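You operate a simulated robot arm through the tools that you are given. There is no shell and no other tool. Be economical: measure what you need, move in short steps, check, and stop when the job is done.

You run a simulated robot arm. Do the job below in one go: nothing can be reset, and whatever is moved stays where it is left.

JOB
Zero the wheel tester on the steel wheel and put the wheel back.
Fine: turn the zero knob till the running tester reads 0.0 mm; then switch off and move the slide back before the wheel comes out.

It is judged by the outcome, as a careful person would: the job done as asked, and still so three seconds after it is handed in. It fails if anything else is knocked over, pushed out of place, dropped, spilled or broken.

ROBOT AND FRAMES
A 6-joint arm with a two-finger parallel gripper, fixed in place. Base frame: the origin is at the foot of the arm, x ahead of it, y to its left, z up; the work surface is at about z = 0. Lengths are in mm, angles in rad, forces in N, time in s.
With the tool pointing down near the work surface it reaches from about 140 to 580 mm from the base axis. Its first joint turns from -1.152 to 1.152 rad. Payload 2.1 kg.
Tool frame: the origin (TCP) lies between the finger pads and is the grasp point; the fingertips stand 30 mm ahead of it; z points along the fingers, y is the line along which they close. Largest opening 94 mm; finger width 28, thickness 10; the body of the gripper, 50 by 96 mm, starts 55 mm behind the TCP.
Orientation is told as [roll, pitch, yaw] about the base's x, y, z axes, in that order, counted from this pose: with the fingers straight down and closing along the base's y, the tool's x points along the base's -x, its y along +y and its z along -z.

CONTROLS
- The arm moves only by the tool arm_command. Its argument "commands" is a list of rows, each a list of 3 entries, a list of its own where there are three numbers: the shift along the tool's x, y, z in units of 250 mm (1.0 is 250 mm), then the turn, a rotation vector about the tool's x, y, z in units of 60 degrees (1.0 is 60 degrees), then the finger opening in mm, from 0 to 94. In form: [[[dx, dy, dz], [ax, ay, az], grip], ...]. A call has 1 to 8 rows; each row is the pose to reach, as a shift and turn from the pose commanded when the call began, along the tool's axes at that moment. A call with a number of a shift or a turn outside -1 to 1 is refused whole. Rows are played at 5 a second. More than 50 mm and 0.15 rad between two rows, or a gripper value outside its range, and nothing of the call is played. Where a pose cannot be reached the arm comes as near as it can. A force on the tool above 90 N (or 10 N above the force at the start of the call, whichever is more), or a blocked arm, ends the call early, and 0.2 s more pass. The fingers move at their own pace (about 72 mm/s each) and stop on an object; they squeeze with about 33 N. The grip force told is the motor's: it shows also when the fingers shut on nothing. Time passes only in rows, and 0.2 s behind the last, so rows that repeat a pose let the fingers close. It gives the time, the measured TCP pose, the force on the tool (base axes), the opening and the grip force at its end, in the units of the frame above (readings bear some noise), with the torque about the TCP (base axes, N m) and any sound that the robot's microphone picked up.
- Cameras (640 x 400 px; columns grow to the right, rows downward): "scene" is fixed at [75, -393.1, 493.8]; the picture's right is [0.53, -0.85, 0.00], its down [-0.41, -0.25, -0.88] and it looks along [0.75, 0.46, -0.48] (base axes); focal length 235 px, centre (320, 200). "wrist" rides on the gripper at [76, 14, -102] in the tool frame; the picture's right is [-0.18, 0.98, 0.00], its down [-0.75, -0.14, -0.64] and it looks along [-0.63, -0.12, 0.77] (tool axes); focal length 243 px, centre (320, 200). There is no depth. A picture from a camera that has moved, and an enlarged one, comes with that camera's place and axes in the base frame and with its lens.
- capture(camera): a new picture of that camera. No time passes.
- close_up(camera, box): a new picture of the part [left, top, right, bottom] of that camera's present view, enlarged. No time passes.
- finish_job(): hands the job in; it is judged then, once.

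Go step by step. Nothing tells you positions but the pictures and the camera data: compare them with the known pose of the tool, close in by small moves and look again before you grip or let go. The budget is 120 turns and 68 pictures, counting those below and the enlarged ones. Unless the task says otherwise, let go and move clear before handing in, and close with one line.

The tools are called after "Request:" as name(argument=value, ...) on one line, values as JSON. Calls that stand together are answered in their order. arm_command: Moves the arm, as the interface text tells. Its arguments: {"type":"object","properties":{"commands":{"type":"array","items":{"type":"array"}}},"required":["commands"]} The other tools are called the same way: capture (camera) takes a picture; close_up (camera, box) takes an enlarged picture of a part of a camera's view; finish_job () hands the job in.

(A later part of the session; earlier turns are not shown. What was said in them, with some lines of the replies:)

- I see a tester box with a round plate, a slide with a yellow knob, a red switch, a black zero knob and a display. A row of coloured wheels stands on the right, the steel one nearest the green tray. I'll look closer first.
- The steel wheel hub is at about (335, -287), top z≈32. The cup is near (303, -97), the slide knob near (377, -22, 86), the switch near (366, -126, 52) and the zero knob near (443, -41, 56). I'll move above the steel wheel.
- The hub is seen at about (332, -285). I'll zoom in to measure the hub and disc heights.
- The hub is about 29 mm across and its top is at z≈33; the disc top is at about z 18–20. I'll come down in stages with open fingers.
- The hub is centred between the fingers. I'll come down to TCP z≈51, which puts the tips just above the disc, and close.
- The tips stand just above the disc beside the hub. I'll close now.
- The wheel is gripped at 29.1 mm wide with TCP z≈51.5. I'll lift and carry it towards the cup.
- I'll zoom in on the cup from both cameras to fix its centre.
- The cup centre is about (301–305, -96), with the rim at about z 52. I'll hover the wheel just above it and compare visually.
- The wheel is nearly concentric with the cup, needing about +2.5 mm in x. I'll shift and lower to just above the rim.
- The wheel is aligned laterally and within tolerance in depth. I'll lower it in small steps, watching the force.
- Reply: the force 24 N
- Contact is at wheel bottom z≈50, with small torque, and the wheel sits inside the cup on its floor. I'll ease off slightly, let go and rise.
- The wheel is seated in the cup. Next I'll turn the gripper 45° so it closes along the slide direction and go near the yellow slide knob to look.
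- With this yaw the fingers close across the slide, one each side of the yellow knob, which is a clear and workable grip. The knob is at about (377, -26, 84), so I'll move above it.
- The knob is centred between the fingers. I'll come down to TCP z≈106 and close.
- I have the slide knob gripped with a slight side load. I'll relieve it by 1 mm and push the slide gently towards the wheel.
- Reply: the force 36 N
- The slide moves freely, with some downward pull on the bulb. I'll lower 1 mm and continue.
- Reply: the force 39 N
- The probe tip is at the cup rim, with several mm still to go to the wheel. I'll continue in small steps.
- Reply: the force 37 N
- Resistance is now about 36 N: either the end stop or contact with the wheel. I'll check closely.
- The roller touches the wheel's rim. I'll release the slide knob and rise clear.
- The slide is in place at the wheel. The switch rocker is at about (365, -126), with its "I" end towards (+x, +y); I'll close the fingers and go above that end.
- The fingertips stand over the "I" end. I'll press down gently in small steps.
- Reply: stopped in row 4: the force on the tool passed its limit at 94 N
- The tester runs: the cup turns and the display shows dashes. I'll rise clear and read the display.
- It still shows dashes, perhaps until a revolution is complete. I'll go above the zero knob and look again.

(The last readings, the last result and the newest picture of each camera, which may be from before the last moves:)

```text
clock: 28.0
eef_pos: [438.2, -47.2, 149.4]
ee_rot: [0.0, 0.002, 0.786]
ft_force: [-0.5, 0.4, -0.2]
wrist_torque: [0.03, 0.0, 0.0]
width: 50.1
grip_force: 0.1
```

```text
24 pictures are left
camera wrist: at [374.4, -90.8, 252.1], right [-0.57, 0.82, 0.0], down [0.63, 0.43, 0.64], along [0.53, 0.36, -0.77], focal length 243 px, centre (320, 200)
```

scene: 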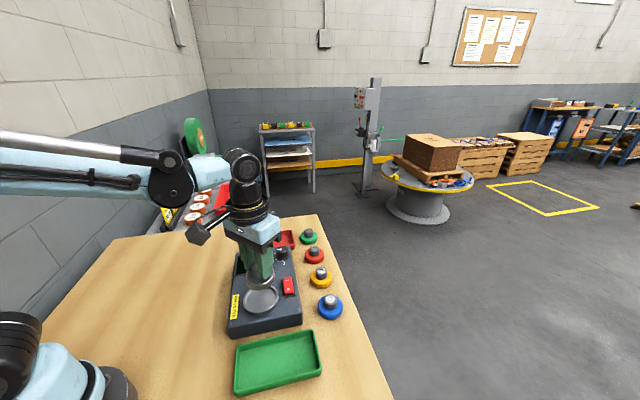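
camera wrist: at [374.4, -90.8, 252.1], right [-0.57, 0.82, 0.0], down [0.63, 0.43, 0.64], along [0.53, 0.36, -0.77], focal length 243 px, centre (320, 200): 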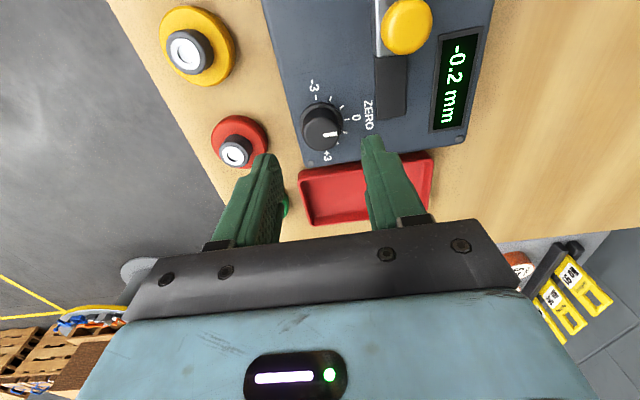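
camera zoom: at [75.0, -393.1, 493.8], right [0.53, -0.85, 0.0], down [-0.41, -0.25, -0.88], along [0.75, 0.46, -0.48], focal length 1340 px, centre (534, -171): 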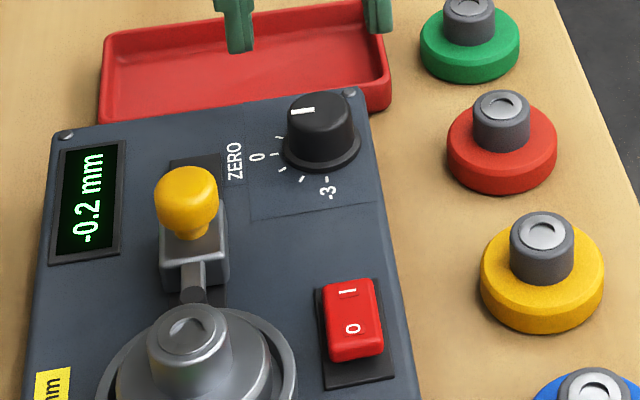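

It reads -0.2 mm. The zero knob is at about (438.5, -47.5) with its top at z≈75; I'll descend over it and check.

Request:
arm_command(commands=[[[0, 0, 0.08], [0, 0, 0], 56], [[0, 0, 0.16], [0, 0, 0], 56], [[0, 0, 0.16], [0, 0, 0], 56]])

Request:
close_up(camera="wrist", box=[230, 80, 410, 220])

Request:
close_up(camera="scene", box=[240, 220, 325, 290])

```text
clock: 28.8
eef_pos: [438.1, -47.9, 108.9]
ee_rot: [0.002, 0.002, 0.786]
ft_force: [-0.9, -0.4, -0.1]
wrist_torque: [0.02, 0.05, -0.01]
width: 56.0
grip_force: 0.1
```

```text
2.86 times, centred on (320, 150) of wrist
camera zoom: at [374.4, -90.9, 212.3], right [-0.57, 0.82, 0.0], down [0.63, 0.43, 0.64], along [0.53, 0.36, -0.77], focal length 693 px, centre (320, 343)
```

zoom: 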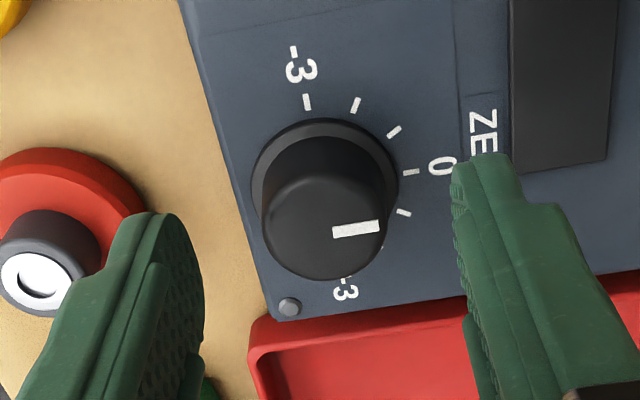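

```text
5.71 times, centred on (282, 255) of scene
camera zoom: at [75.0, -393.1, 493.8], right [0.53, -0.85, 0.0], down [-0.41, -0.25, -0.88], along [0.75, 0.46, -0.48], focal length 1340 px, centre (534, -114)
```

zoom: 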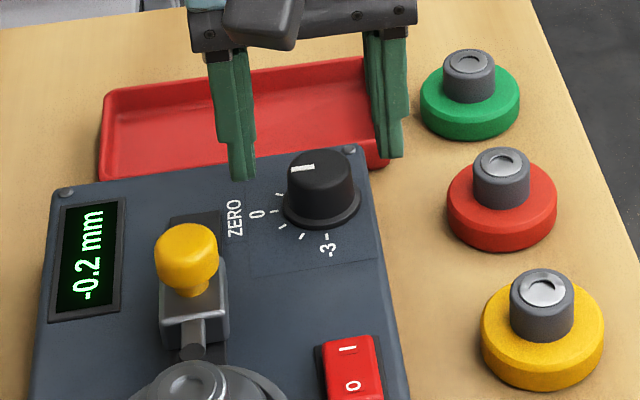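

The knob is centred between the fingers. I'll shift 3 mm forward, descend to tip z≈62 and close.

Request:
arm_command(commands=[[[-0.012, -0.003, 0.03], [0, 0, 0], 56], [[-0.012, -0.003, 0.066], [0, 0, 0], 56], [[-0.012, -0.003, 0.066], [0, 0, 0], 46], [[-0.012, -0.003, 0.066], [0, 0, 0], 36], [[-0.012, -0.003, 0.066], [0, 0, 0], 26], [[-0.012, -0.003, 0.066], [0, 0, 0], 20]])

Request:
close_up(camera="scene", box=[240, 220, 325, 290])

```text
clock: 30.2
eef_pos: [441.2, -45.4, 92.4]
ee_rot: [0.002, 0.002, 0.787]
ft_force: [-1.7, 1.1, -5.7]
wrist_torque: [-0.12, -0.06, -0.01]
width: 31.4
grip_force: 45.1
```

```text
5.71 times, centred on (282, 255) of scene
camera zoom: at [75.0, -393.1, 493.8], right [0.53, -0.85, 0.0], down [-0.41, -0.25, -0.88], along [0.75, 0.46, -0.48], focal length 1340 px, centre (534, -114)
```

zoom: 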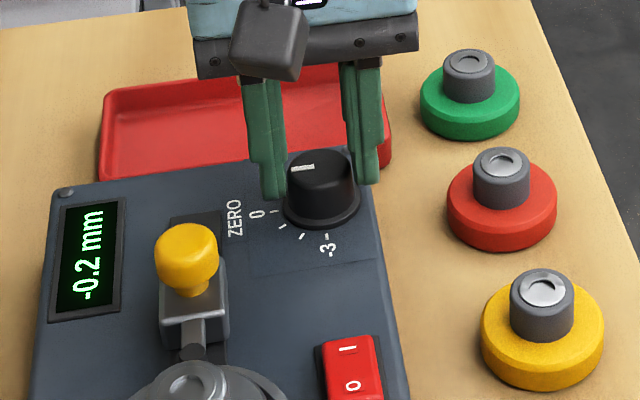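

I have the zero knob at 31.4 mm. I'll turn it about 5° clockwise (towards +3) and read the display.

Request:
arm_command(commands=[[[0, 0, 0], [0, 0, 0.04], 20], [[0, 0, 0], [0, 0, 0.083], 20], [[0, 0, 0], [0, 0, 0.083], 20], [[0, 0, 0], [0, 0, 0.083], 20], [[0, 0, 0], [0, 0, 0.083], 20]])

Request:
close_up(camera="scene", box=[240, 220, 325, 290])

```text
clock: 31.4
eef_pos: [442.2, -45.9, 92.7]
ee_rot: [0.004, 0.001, 0.701]
ft_force: [-10.5, 4.6, 2.0]
wrist_torque: [0.29, -0.03, 0.04]
width: 31.6
grip_force: 44.6
```

```text
5.71 times, centred on (282, 255) of scene
camera zoom: at [75.0, -393.1, 493.8], right [0.53, -0.85, 0.0], down [-0.41, -0.25, -0.88], along [0.75, 0.46, -0.48], focal length 1340 px, centre (534, -114)
```

zoom: 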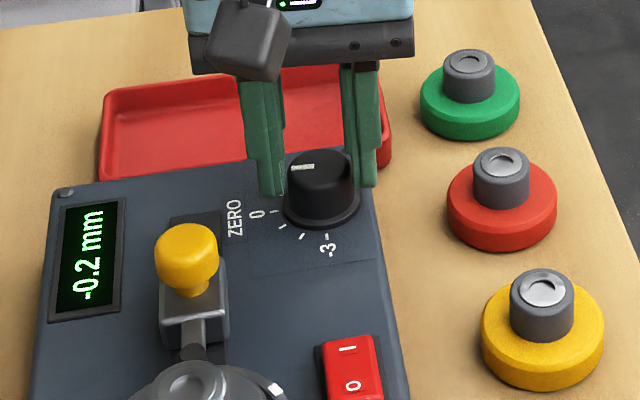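

The pointer turned slightly but the reading is unchanged; it may update only per revolution. I'll wait a little and re-read.

Request:
arm_command(commands=[[[0, 0, 0], [0, 0, 0], 20], [[0, 0, 0], [0, 0, 0], 20], [[0, 0, 0], [0, 0, 0], 20], [[0, 0, 0], [0, 0, 0], 20], [[0, 0, 0], [0, 0, 0], 20], [[0, 0, 0], [0, 0, 0], 20], [[0, 0, 0], [0, 0, 0], 20], [[0, 0, 0], [0, 0, 0], 20]])

Request:
close_up(camera="scene", box=[240, 235, 310, 275])

```text
clock: 33.2
eef_pos: [442.0, -46.2, 92.3]
ee_rot: [0.004, 0.001, 0.7]
ft_force: [-12.8, 10.1, 4.7]
wrist_torque: [0.22, 0.24, 0.07]
width: 31.5
grip_force: 45.1
```

```text
9.14 times, centred on (275, 255) of scene
camera zoom: at [74.9, -393.1, 493.8], right [0.53, -0.85, 0.0], down [-0.41, -0.25, -0.88], along [0.75, 0.46, -0.48], focal length 2145 px, centre (731, -303)
```

zoom: 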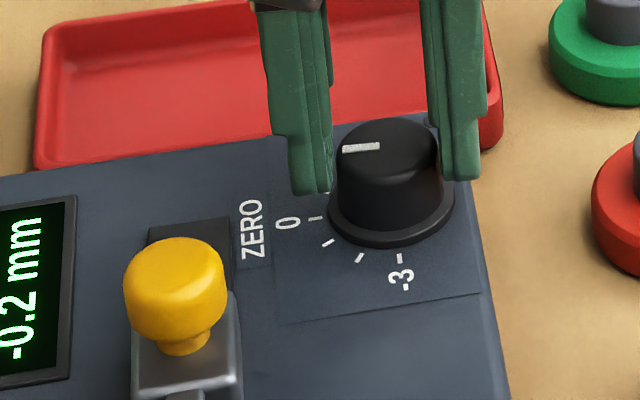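

Still -0.2 mm. I'll turn a further 8° the same way and wait.

Request:
arm_command(commands=[[[0, 0, 0], [0, 0, 0.07], 20], [[0, 0, 0], [0, 0, 0.133], 20], [[0, 0, 0], [0, 0, 0.133], 20], [[0, 0, 0], [0, 0, 0.133], 20], [[0, 0, 0], [0, 0, 0.133], 20], [[0, 0, 0], [0, 0, 0.133], 20], [[0, 0, 0], [0, 0, 0.133], 20]])

Request:
close_up(camera="scene", box=[240, 235, 310, 275])

```text
clock: 34.8
eef_pos: [442.4, -44.8, 92.0]
ee_rot: [0.007, 0.003, 0.559]
ft_force: [-13.4, 16.3, 14.5]
wrist_torque: [0.27, 0.46, 0.09]
width: 31.6
grip_force: 45.0
```

```text
9.14 times, centred on (275, 255) of scene
camera zoom: at [74.9, -393.1, 493.9], right [0.53, -0.85, 0.0], down [-0.41, -0.25, -0.88], along [0.75, 0.46, -0.48], focal length 2145 px, centre (731, -303)
```

zoom: 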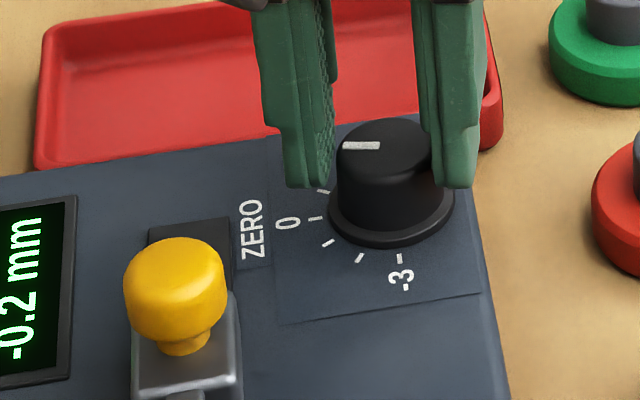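

The knob follows (about 18° in all so far), but the display stays at -0.2 mm. I'll turn a further 16°, relieving the small side load.

Request:
arm_command(commands=[[[0, 0.003, 0], [0, 0, 0.08], 20], [[0, 0.003, 0], [0, 0, 0.17], 20], [[0, 0.003, 0], [0, 0, 0.267], 20], [[0, 0.003, 0], [0, 0, 0.267], 20], [[0, 0.003, 0], [0, 0, 0.267], 20], [[0, 0.003, 0], [0, 0, 0.267], 20], [[0, 0.003, 0], [0, 0, 0.267], 20]])

Request:
close_up(camera="scene", box=[240, 235, 310, 275])

```text
clock: 36.4
eef_pos: [441.1, -43.0, 91.4]
ee_rot: [0.007, 0.001, 0.28]
ft_force: [-15.9, 21.7, 30.3]
wrist_torque: [0.54, 0.44, 0.1]
width: 31.4
grip_force: 45.0
```

```text
9.14 times, centred on (275, 255) of scene
camera zoom: at [74.8, -393.1, 493.9], right [0.53, -0.85, 0.0], down [-0.41, -0.25, -0.88], along [0.75, 0.46, -0.48], focal length 2145 px, centre (731, -303)
```

zoom: 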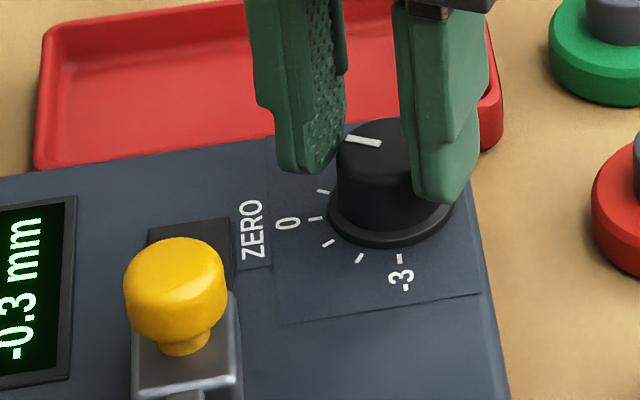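

The reading moved to -0.3 mm, so the right direction is counter-clockwise, at roughly 0.1 mm per 30°. I'll relieve the side load and turn back the other way by about 55°.

Request:
arm_command(commands=[[[0.003, 0.0084, -0.0016], [0, 0, -0.11], 20], [[0.003, 0.0084, -0.0016], [0, 0, -0.225], 20], [[0.003, 0.0084, -0.0016], [0, 0, -0.34], 20], [[0.003, 0.0084, -0.0016], [0, 0, -0.455], 20], [[0.003, 0.0084, -0.0016], [0, 0, -0.57], 20], [[0.003, 0.0084, -0.0016], [0, 0, -0.685], 20], [[0.003, 0.0084, -0.0016], [0, 0, -0.8], 20], [[0.003, 0.0084, -0.0016], [0, 0, -0.915], 20]])

Request:
arm_command(commands=[[[0, 0, 0], [0, 0, 0], 20], [[0, 0, 0], [0, 0, 0], 20], [[0, 0, 0], [0, 0, 0], 20], [[0, 0, 0], [0, 0, 0], 20]])

Request:
close_up(camera="scene", box=[240, 235, 310, 275])

```text
clock: 38.2
eef_pos: [443.4, -47.0, 92.6]
ee_rot: [-0.017, 0.003, 1.237]
ft_force: [41.7, -31.6, -31.2]
wrist_torque: [-0.43, -0.74, -0.22]
width: 31.6
grip_force: 45.2
```

```text
clock: 39.2
eef_pos: [443.0, -46.2, 93.2]
ee_rot: [-0.016, 0.006, 1.235]
ft_force: [42.2, -30.2, -34.1]
wrist_torque: [-0.78, -0.58, -0.23]
width: 31.4
grip_force: 45.0
```

```text
9.14 times, centred on (275, 255) of scene
camera zoom: at [75.1, -393.2, 493.8], right [0.53, -0.85, 0.0], down [-0.41, -0.25, -0.88], along [0.75, 0.46, -0.48], focal length 2145 px, centre (731, -303)
```

zoom: 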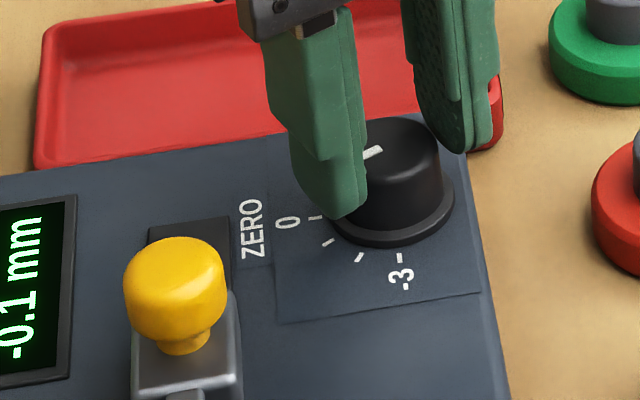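

It now reads -0.1 mm, so the direction is right. I'll relieve the side load and continue about 30° counter-clockwise.

Request:
arm_command(commands=[[[0.003, -0.0095, 0.0016], [0, 0, 0], 20], [[0.003, -0.0095, 0.0016], [0, 0, -0.1], 20], [[0.003, -0.0095, 0.0016], [0, 0, -0.2], 20], [[0.003, -0.0095, 0.0016], [0, 0, -0.3], 20], [[0.003, -0.0095, 0.0016], [0, 0, -0.4], 20], [[0.003, -0.0095, 0.0016], [0, 0, -0.5], 20], [[0.003, -0.0095, 0.0016], [0, 0, -0.5], 20], [[0.003, -0.0095, 0.0016], [0, 0, -0.5], 20]])

Request:
arm_command(commands=[[[0, 0, 0], [0, 0, 0], 20], [[0, 0, 0], [0, 0, 0], 20], [[0, 0, 0], [0, 0, 0], 20]])

Request:
close_up(camera="scene", box=[240, 235, 310, 275])

```text
clock: 41.0
eef_pos: [444.7, -44.6, 94.5]
ee_rot: [-0.014, 0.006, 1.764]
ft_force: [42.2, -10.2, -6.5]
wrist_torque: [-1.08, -0.9, -0.07]
width: 31.1
grip_force: 45.3
```

```text
clock: 41.8
eef_pos: [445.2, -45.8, 92.6]
ee_rot: [-0.014, 0.002, 1.763]
ft_force: [41.2, -7.1, -7.8]
wrist_torque: [-1.25, -1.06, -0.13]
width: 31.6
grip_force: 45.2
```

```text
9.14 times, centred on (275, 255) of scene
camera zoom: at [75.0, -393.1, 493.8], right [0.53, -0.85, 0.0], down [-0.41, -0.25, -0.88], along [0.75, 0.46, -0.48], focal length 2145 px, centre (731, -303)
```

zoom: 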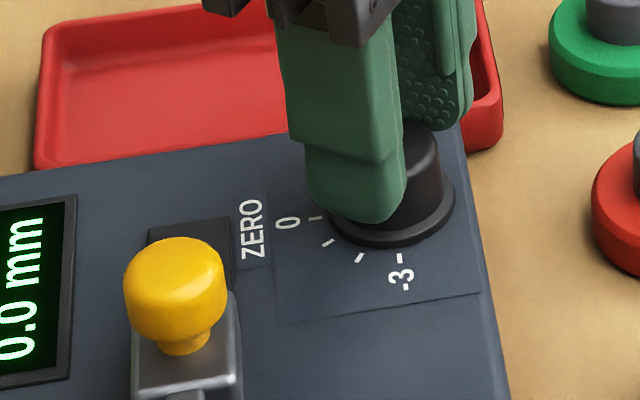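

It reads 0.0 mm, and by my rate estimate close to the middle of that band. I'll relieve the side load, open the fingers gently and check that it stays.

Request:
arm_command(commands=[[[0.004, -0.0114, 0.0004], [0, 0, 0], 20], [[0.004, -0.0114, 0.0004], [0, 0, 0], 20], [[0.004, -0.0114, 0], [0, 0, 0], 36], [[0.004, -0.0114, 0], [0, 0, 0], 46], [[0.004, -0.0114, 0], [0, 0, 0], 58], [[0.004, -0.0114, 0], [0, 0, 0], 58]])

Request:
arm_command(commands=[[[0, 0, -0.1], [0, 0, 0], 58], [[0, 0, -0.25], [0, 0, 0], 58], [[0, 0, -0.4], [0, 0, 0], 58], [[0, 0, -0.4], [0, 0, 0.12], 58], [[0, 0, -0.4], [0, 0, 0.24], 58], [[0, 0, -0.4], [0, 0, 0.36], 40], [[0, 0, -0.4], [0, 0, 0.48], 20], [[0, 0, -0.4], [0, 0, 0.6], 0]])

Request:
close_up(camera="scene", box=[240, 235, 310, 275])

```text
clock: 43.2
eef_pos: [445.1, -45.0, 92.3]
ee_rot: [0.002, 0.001, 1.76]
ft_force: [0.1, 0.1, -0.8]
wrist_torque: [-0.02, -0.01, 0.01]
width: 57.7
grip_force: 0.2
```

```text
clock: 45.0
eef_pos: [445.9, -44.9, 193.0]
ee_rot: [0.001, -0.002, 1.131]
ft_force: [0.3, 0.4, -0.1]
wrist_torque: [0.02, 0.0, 0.0]
width: 0.1
grip_force: 31.4
```

```text
9.14 times, centred on (275, 255) of scene
camera zoom: at [75.0, -393.1, 493.8], right [0.53, -0.85, 0.0], down [-0.41, -0.25, -0.88], along [0.75, 0.46, -0.48], focal length 2145 px, centre (731, -303)
```

zoom: 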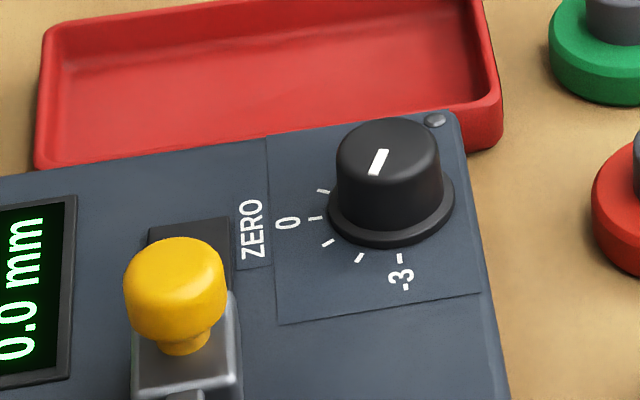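

The reading holds at 0.0 mm after release. Next I'll go over the switch's "O" end with closed fingers.

Request:
arm_command(commands=[[[0.12, 0.045, 0], [0, 0, 0.11], 0], [[0.25, 0.09, 0], [0, 0, 0.22], 0], [[0.37, 0.135, 0], [0, 0, 0.334], 0], [[0.495, 0.178, 0], [0, 0, 0.334], 0], [[0.495, 0.178, 0.15], [0, 0, 0.334], 0], [[0.495, 0.178, 0.3], [0, 0, 0.334], 0], [[0.495, 0.178, 0.372], [0, 0, 0.334], 0], [[0.495, 0.178, 0.372], [0, 0, 0.334], 0]])

Request:
close_up(camera="scene", box=[235, 235, 325, 325])

Request:
close_up(camera="wrist", box=[240, 60, 400, 220])

```text
clock: 46.8
eef_pos: [352.6, -138.5, 98.3]
ee_rot: [0.002, 0.002, 0.785]
ft_force: [0.1, 0.6, -0.3]
wrist_torque: [-0.01, -0.02, -0.04]
width: 0.2
grip_force: 33.3
```

```text
4.44 times, centred on (280, 280) of scene
camera zoom: at [75.0, -393.1, 493.8], right [0.53, -0.85, 0.0], down [-0.41, -0.25, -0.88], along [0.75, 0.46, -0.48], focal length 1043 px, centre (498, -156)
```

zoom: 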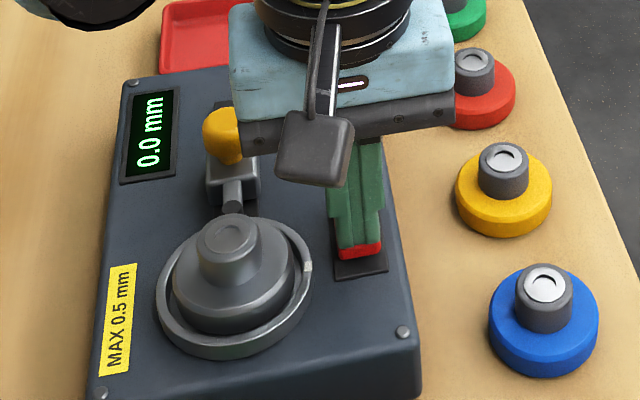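

```text
2.50 times, centred on (320, 140) of wrist
camera zoom: at [286.9, -181.3, 202.4], right [-0.56, 0.83, 0.0], down [0.63, 0.43, 0.64], along [0.53, 0.36, -0.77], focal length 606 px, centre (320, 350)
```

zoom: 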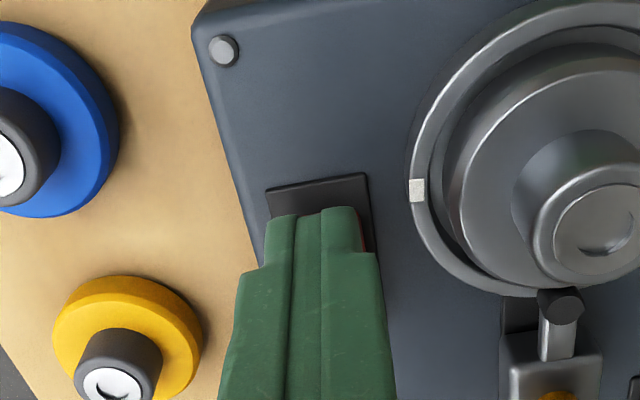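

The fingers stand over the "O" end. I'll nudge 3 mm towards the end and press down in fine steps.

Request:
arm_command(commands=[[[0.012, 0.005, 0.016], [0, 0, 0], 0], [[0.012, 0.005, 0.024], [0, 0, 0], 0], [[0.012, 0.005, 0.03], [0, 0, 0], 0], [[0.012, 0.005, 0.036], [0, 0, 0], 0], [[0.012, 0.005, 0.04], [0, 0, 0], 0]])

Request:
close_up(camera="scene", box=[235, 235, 325, 325])

```text
clock: 48.0
eef_pos: [349.7, -139.6, 89.8]
ee_rot: [0.001, 0.001, 0.783]
ft_force: [0.1, -0.7, 0.5]
wrist_torque: [-0.01, -0.01, -0.01]
width: 0.0
grip_force: 32.9
```

```text
4.44 times, centred on (280, 280) of scene
camera zoom: at [75.0, -393.1, 493.8], right [0.53, -0.85, 0.0], down [-0.41, -0.25, -0.88], along [0.75, 0.46, -0.48], focal length 1043 px, centre (498, -156)
```

zoom: 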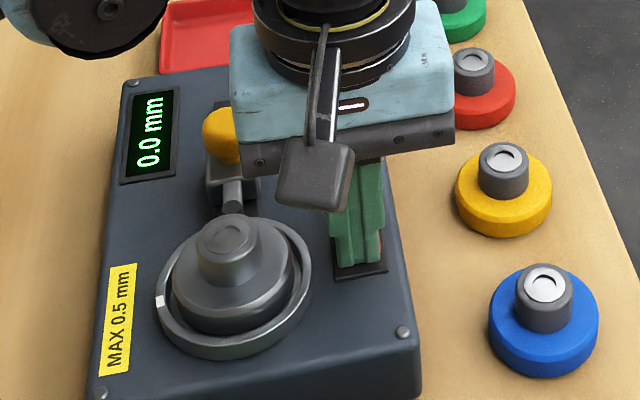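

No contact yet. I'll press further in 1 mm steps.

Request:
arm_command(commands=[[[0, 0, 0.004], [0, 0, 0], 0], [[0, 0, 0.008], [0, 0, 0], 0], [[0, 0, 0.012], [0, 0, 0], 0], [[0, 0, 0.015], [0, 0, 0], 0]])

Request:
close_up(camera="scene", box=[235, 235, 325, 325])

```text
clock: 49.0
eef_pos: [350.3, -140.5, 86.4]
ee_rot: [0.0, 0.002, 0.783]
ft_force: [-4.1, 0.7, 46.5]
wrist_torque: [0.42, -0.4, 0.14]
width: 0.0
grip_force: 33.5
```

```text
4.44 times, centred on (280, 280) of scene
camera zoom: at [74.8, -393.1, 493.9], right [0.53, -0.85, 0.0], down [-0.41, -0.25, -0.88], along [0.75, 0.46, -0.48], focal length 1043 px, centre (498, -156)
```

zoom: 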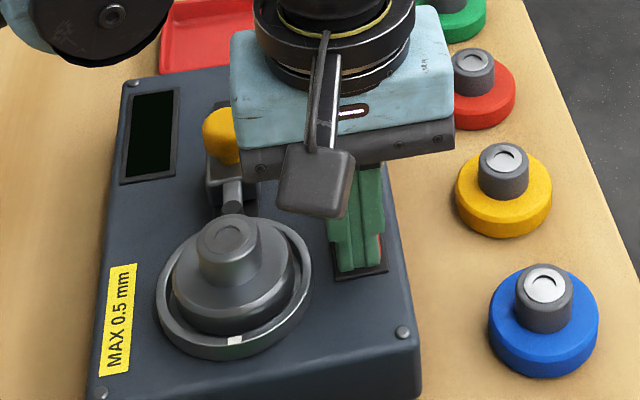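

The display is dark and the tester is off. I'll rise and return to the slide knob at about (354.5, -47.7).

Request:
arm_command(commands=[[[0, 0, -0.06], [0, 0, 0], 0], [[0, 0, -0.18], [0, 0, 0], 0], [[0, 0, -0.26], [0, 0, 0], 20], [[-0.09, 0.08, -0.26], [0, 0, 0], 50], [[-0.18, 0.165, -0.26], [0, 0, 0], 50], [[-0.274, 0.25, -0.26], [0, 0, 0], 50], [[-0.274, 0.25, -0.22], [0, 0, 0], 50], [[-0.274, 0.25, -0.22], [0, 0, 0], 50]])

Request:
close_up(camera="wrist", box=[220, 40, 420, 220])

```text
clock: 50.8
eef_pos: [353.2, -46.3, 140.8]
ee_rot: [0.002, 0.003, 0.784]
ft_force: [-0.8, 0.0, -0.3]
wrist_torque: [-0.03, 0.02, 0.01]
width: 49.9
grip_force: 0.2
```

```text
2.22 times, centred on (320, 130) of wrist
camera zoom: at [288.4, -89.6, 244.0], right [-0.56, 0.83, 0.0], down [0.63, 0.43, 0.64], along [0.53, 0.36, -0.77], focal length 539 px, centre (320, 356)
```

zoom: 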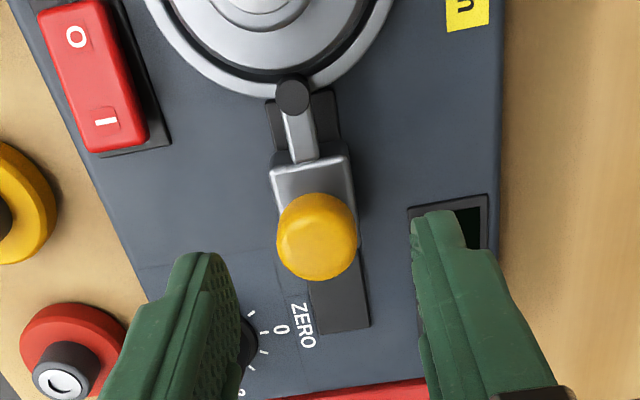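

The fingers straddle the knob. I'll descend, grip, and check the readings before pulling back.

Request:
arm_command(commands=[[[0, -0.003, 0.07], [0, 0, 0], 50], [[0, -0.003, 0.138], [0, 0, 0], 50], [[0, -0.003, 0.138], [0, 0, 0], 38], [[0, -0.003, 0.138], [0, 0, 0], 26], [[0, -0.003, 0.138], [0, 0, 0], 12], [[0, -0.003, 0.138], [0, 0, 0], 12]])

Request:
arm_command(commands=[[[-0.02, 0, 0], [0, 0, 0], 12], [[-0.04, 0, 0], [0, 0, 0], 12], [[-0.06, 0, 0], [0, 0, 0], 12], [[-0.06, 0, 0], [0, 0, 0], 12]])

```text
clock: 52.2
eef_pos: [354.4, -49.4, 105.7]
ee_rot: [-0.002, 0.0, 0.782]
ft_force: [4.2, -2.8, -9.6]
wrist_torque: [-0.45, -0.37, -0.02]
width: 24.8
grip_force: 45.1
```

```text
clock: 53.2
eef_pos: [364.8, -38.7, 107.7]
ee_rot: [0.001, 0.003, 0.784]
ft_force: [7.1, -6.3, -33.5]
wrist_torque: [-0.59, -0.25, -0.05]
width: 25.0
grip_force: 44.8
```

The slide follows. I'll continue the remaining ~16 mm, relieving the small loads.

Request:
arm_command(commands=[[[0, -0.002, 0.0016], [0, 0, 0], 12], [[-0.02, -0.002, 0.0016], [0, 0, 0], 12], [[-0.04, -0.002, 0.0016], [0, 0, 0], 12], [[-0.056, -0.002, 0.0016], [0, 0, 0], 12], [[-0.066, -0.002, 0.0016], [0, 0, 0], 12], [[-0.066, -0.002, 0.0016], [0, 0, 0], 12]])

Request:
close_up(camera="scene", box=[225, 225, 315, 325])

```text
clock: 54.6
eef_pos: [376.8, -28.1, 106.4]
ee_rot: [0.004, 0.005, 0.782]
ft_force: [-13.8, -12.4, 29.5]
wrist_torque: [-0.15, -0.35, -0.06]
width: 25.1
grip_force: 45.2
```

```text
4.00 times, centred on (270, 275) of scene
camera zoom: at [74.8, -393.1, 493.9], right [0.53, -0.85, 0.0], down [-0.41, -0.25, -0.88], along [0.75, 0.46, -0.48], focal length 938 px, centre (520, -100)
```

zoom: 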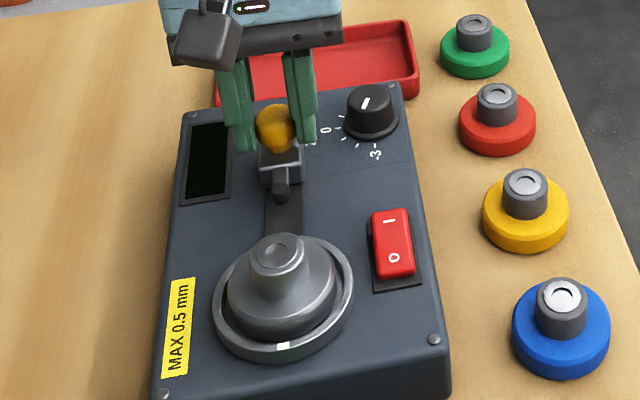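

The slide is back at its end stop, as at the start. I'll release, rise, and move above the wheel, turning back to yaw 0.

Request:
arm_command(commands=[[[0.005, 0, -0.001], [0, 0, 0], 26], [[0.005, 0, -0.001], [0, 0, 0], 40], [[0.005, 0, -0.001], [0, 0, 0], 50], [[0.005, 0, -0.001], [0, 0, 0], 50], [[0.005, 0, -0.1], [0, 0, 0], 50], [[0.005, 0, -0.28], [0, 0, 0], 50], [[0.005, 0, -0.28], [0, 0, 0], 50]])

Request:
arm_command(commands=[[[0.065, 0.001, 0], [0, 0, 0.125], 50], [[0.13, 0.002, 0], [0, 0, 0.25], 50], [[0.2, 0.003, 0], [0, 0, 0.375], 50], [[0.27, 0.004, 0], [0, 0, 0.5], 50], [[0.34, 0.005, 0], [0, 0, 0.625], 50], [[0.395, 0.0065, 0], [0, 0, 0.75], 50], [[0.395, 0.0065, 0], [0, 0, 0.75], 50]])

```text
clock: 56.2
eef_pos: [375.6, -26.5, 176.2]
ee_rot: [0.001, 0.003, 0.784]
ft_force: [-0.4, -0.1, -0.7]
wrist_torque: [-0.01, -0.02, 0.0]
width: 50.1
grip_force: 0.1
```

```text
clock: 57.8
eef_pos: [305.4, -96.8, 176.0]
ee_rot: [-0.001, 0.002, -0.002]
ft_force: [-0.5, 0.5, 0.1]
wrist_torque: [0.01, 0.01, 0.0]
width: 50.1
grip_force: 0.0
```

I'm above the wheel. I'll come down to just above the hub and check the alignment.

Request:
arm_command(commands=[[[0, 0, 0.1], [0, 0, 0], 52], [[0, 0, 0.19], [0, 0, 0], 52], [[0, 0, 0.19], [0, 0, 0], 52]])

Request:
close_up(camera="wrist", box=[230, 50, 430, 210])

```text
clock: 58.6
eef_pos: [305.1, -95.6, 127.8]
ee_rot: [0.0, 0.004, -0.001]
ft_force: [0.4, 0.4, -0.5]
wrist_torque: [0.03, 0.03, -0.03]
width: 51.8
grip_force: 0.1
```

```text
2.50 times, centred on (330, 130) of wrist
camera zoom: at [227.8, -80.4, 231.7], right [0.19, 0.98, 0.0], down [0.75, -0.14, 0.64], along [0.63, -0.12, -0.77], focal length 606 px, centre (295, 375)
```

zoom: 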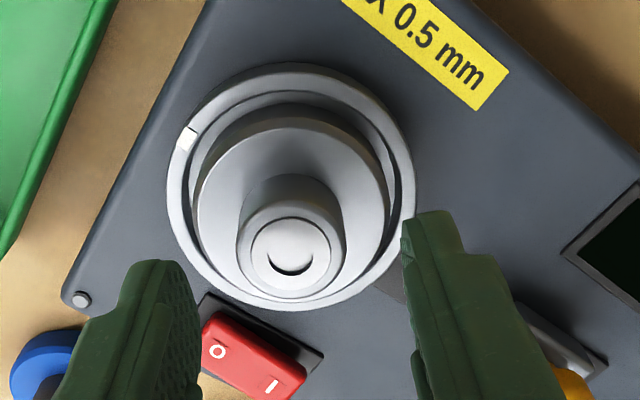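

The hub is between the fingers, perhaps 2–3 mm further in x. I'll shift 2 mm, descend to the same grip height (TCP z≈102) and close.

Request:
arm_command(commands=[[[-0.008, 0, 0.05], [0, 0, 0], 52], [[-0.008, 0, 0.102], [0, 0, 0], 52], [[-0.008, 0, 0.102], [0, 0, 0], 40], [[-0.008, 0, 0.102], [0, 0, 0], 32], [[-0.008, 0, 0.102], [0, 0, 0], 20], [[-0.008, 0, 0.102], [0, 0, 0], 15], [[-0.008, 0, 0.102], [0, 0, 0], 15]])

Request:
close_up(camera="wrist", box=[240, 50, 420, 200])

```text
clock: 60.2
eef_pos: [306.8, -95.8, 102.7]
ee_rot: [0.001, 0.002, -0.003]
ft_force: [0.3, -0.4, 0.2]
wrist_torque: [-0.02, -0.02, -0.03]
width: 29.0
grip_force: 33.1
```

```text
2.67 times, centred on (330, 125) of wrist
camera zoom: at [229.8, -80.9, 206.3], right [0.19, 0.98, 0.0], down [0.75, -0.14, 0.64], along [0.63, -0.12, -0.77], focal length 647 px, centre (293, 400)
```

zoom: 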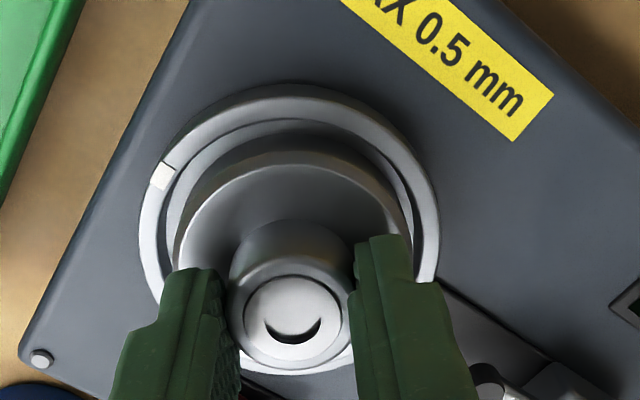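

The wheel is gripped again, with the hub within ~1.5 mm of the original grip. I'll lift it and carry it back over its spot.

Request:
arm_command(commands=[[[0, 0, -0.05], [0, 0, 0], 15], [[0, 0, -0.18], [0, 0, 0], 15], [[0, 0, -0.3], [0, 0, 0], 15], [[-0.02, -0.15, -0.3], [0, 0, 0], 15], [[-0.045, -0.3, -0.3], [0, 0, 0], 15], [[-0.07, -0.45, -0.3], [0, 0, 0], 15], [[-0.09, -0.6, -0.3], [0, 0, 0], 15], [[-0.114, -0.756, -0.3], [0, 0, 0], 15]])

Request:
arm_command(commands=[[[0, 0, 0.1], [0, 0, 0], 15], [[0, 0, 0.25], [0, 0, 0], 15], [[0, 0, 0.38], [0, 0, 0], 15], [[0, 0, 0.44], [0, 0, 0], 15], [[0, 0, 0.44], [0, 0, 0], 15]])

Request:
close_up(camera="scene", box=[270, 280, 400, 370])

```text
clock: 62.0
eef_pos: [334.6, -283.5, 179.7]
ee_rot: [-0.001, 0.001, 0.0]
ft_force: [-0.9, 0.8, -3.4]
wrist_torque: [0.03, 0.0, -0.04]
width: 29.0
grip_force: 33.0
```

```text
clock: 63.2
eef_pos: [335.6, -285.4, 68.1]
ee_rot: [0.001, 0.002, -0.002]
ft_force: [1.3, -0.2, -3.3]
wrist_torque: [0.0, 0.05, 0.02]
width: 29.0
grip_force: 33.2
```

```text
4.44 times, centred on (335, 325) of scene
camera zoom: at [75.0, -393.1, 493.8], right [0.53, -0.85, 0.0], down [-0.41, -0.25, -0.88], along [0.75, 0.46, -0.48], focal length 1043 px, centre (253, -356)
```

zoom: 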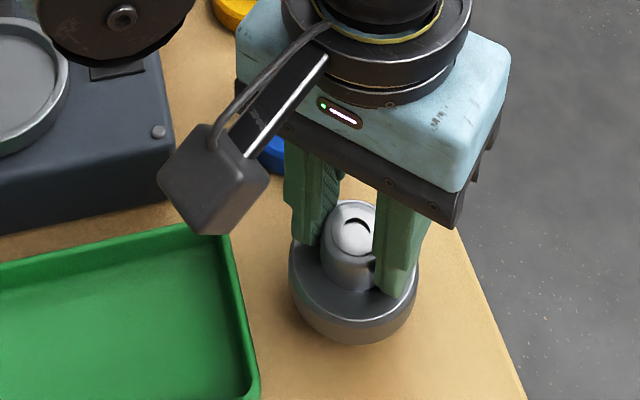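

The wheel is over its old place. I'll lower it slowly onto the table.

Request:
arm_command(commands=[[[0, 0, 0.03], [0, 0, 0], 15], [[0, 0, 0.05], [0, 0, 0], 15], [[0, 0, 0.058], [0, 0, 0], 15], [[0, 0, 0.061], [0, 0, 0], 15], [[0, 0, 0.061], [0, 0, 0], 15]])

Request:
close_up(camera="scene", box=[270, 280, 400, 370])

```text
clock: 64.4
eef_pos: [334.7, -284.5, 52.3]
ee_rot: [0.0, 0.002, -0.002]
ft_force: [0.2, -1.4, -3.5]
wrist_torque: [-0.01, 0.03, -0.01]
width: 29.5
grip_force: 32.7
```

```text
4.44 times, centred on (335, 325) of scene
camera zoom: at [75.0, -393.1, 493.8], right [0.53, -0.85, 0.0], down [-0.41, -0.25, -0.88], along [0.75, 0.46, -0.48], focal length 1043 px, centre (253, -356)
```

zoom: 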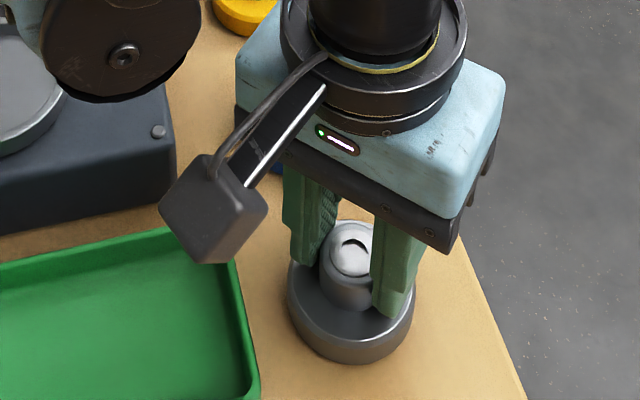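

It matches its original picture almost exactly and hangs just above the table. I'll lower it the last bit to contact.

Request:
arm_command(commands=[[[0, 0, 0.002], [0, 0, 0], 15], [[0, 0, 0.004], [0, 0, 0], 15], [[0, 0, 0.004], [0, 0, 0], 15]])

```text
clock: 65.2
eef_pos: [335.4, -284.3, 51.0]
ee_rot: [0.0, 0.002, -0.002]
ft_force: [0.6, -2.2, 24.7]
wrist_torque: [0.13, 0.0, 0.02]
width: 29.0
grip_force: 33.0
```

The wheel is on the table. I'll ease off, open the fingers and rise clear.

Request:
arm_command(commands=[[[0, 0, -0.0015], [0, 0, 0], 15], [[0, 0, -0.0015], [0, 0, 0], 32], [[0, 0, -0.0015], [0, 0, 0], 44], [[0, 0, -0.0015], [0, 0, 0], 54], [[0, 0, -0.0015], [0, 0, 0], 54]])

Request:
arm_command(commands=[[[0, 0, -0.08], [0, 0, 0], 54], [[0, 0, -0.25], [0, 0, 0], 54], [[0, 0, -0.43], [0, 0, 0], 54], [[0, 0, -0.6], [0, 0, 0], 54], [[0.15, 0.05, -0.6], [0, 0, 0], 54], [[0.3, 0.1, -0.6], [0, 0, 0], 54], [[0.3, 0.1, -0.6], [0, 0, 0], 54]])

Request:
close_up(camera="scene", box=[220, 220, 370, 400])

```text
clock: 66.4
eef_pos: [334.6, -285.2, 52.5]
ee_rot: [0.0, 0.002, -0.002]
ft_force: [1.4, 0.7, -1.0]
wrist_torque: [0.02, -0.04, -0.02]
width: 54.3
grip_force: 0.1
```

```text
clock: 68.0
eef_pos: [260.3, -260.0, 202.0]
ee_rot: [-0.001, 0.0, -0.001]
ft_force: [0.0, 0.0, -1.0]
wrist_torque: [-0.01, 0.05, 0.02]
width: 53.9
grip_force: 0.1
```

```text
2.22 times, centred on (295, 310) of scene
camera zoom: at [74.9, -393.1, 493.8], right [0.53, -0.85, 0.0], down [-0.41, -0.25, -0.88], along [0.75, 0.46, -0.48], focal length 521 px, centre (376, -44)
```

zoom: 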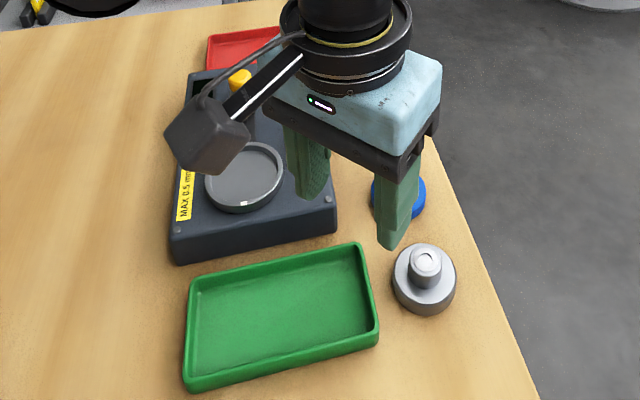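

The steel wheel stands at its original place, the cup is empty, the slide is back and the tester is off. The arm is clear, so I'm handing in.

Request:
finish_job()

```text
The job is handed in.
```

The tester read 0.0 mm on the steel wheel and held it after I let go of the knob; I then switched it off, moved the slide back and returned the wheel to its original spot.
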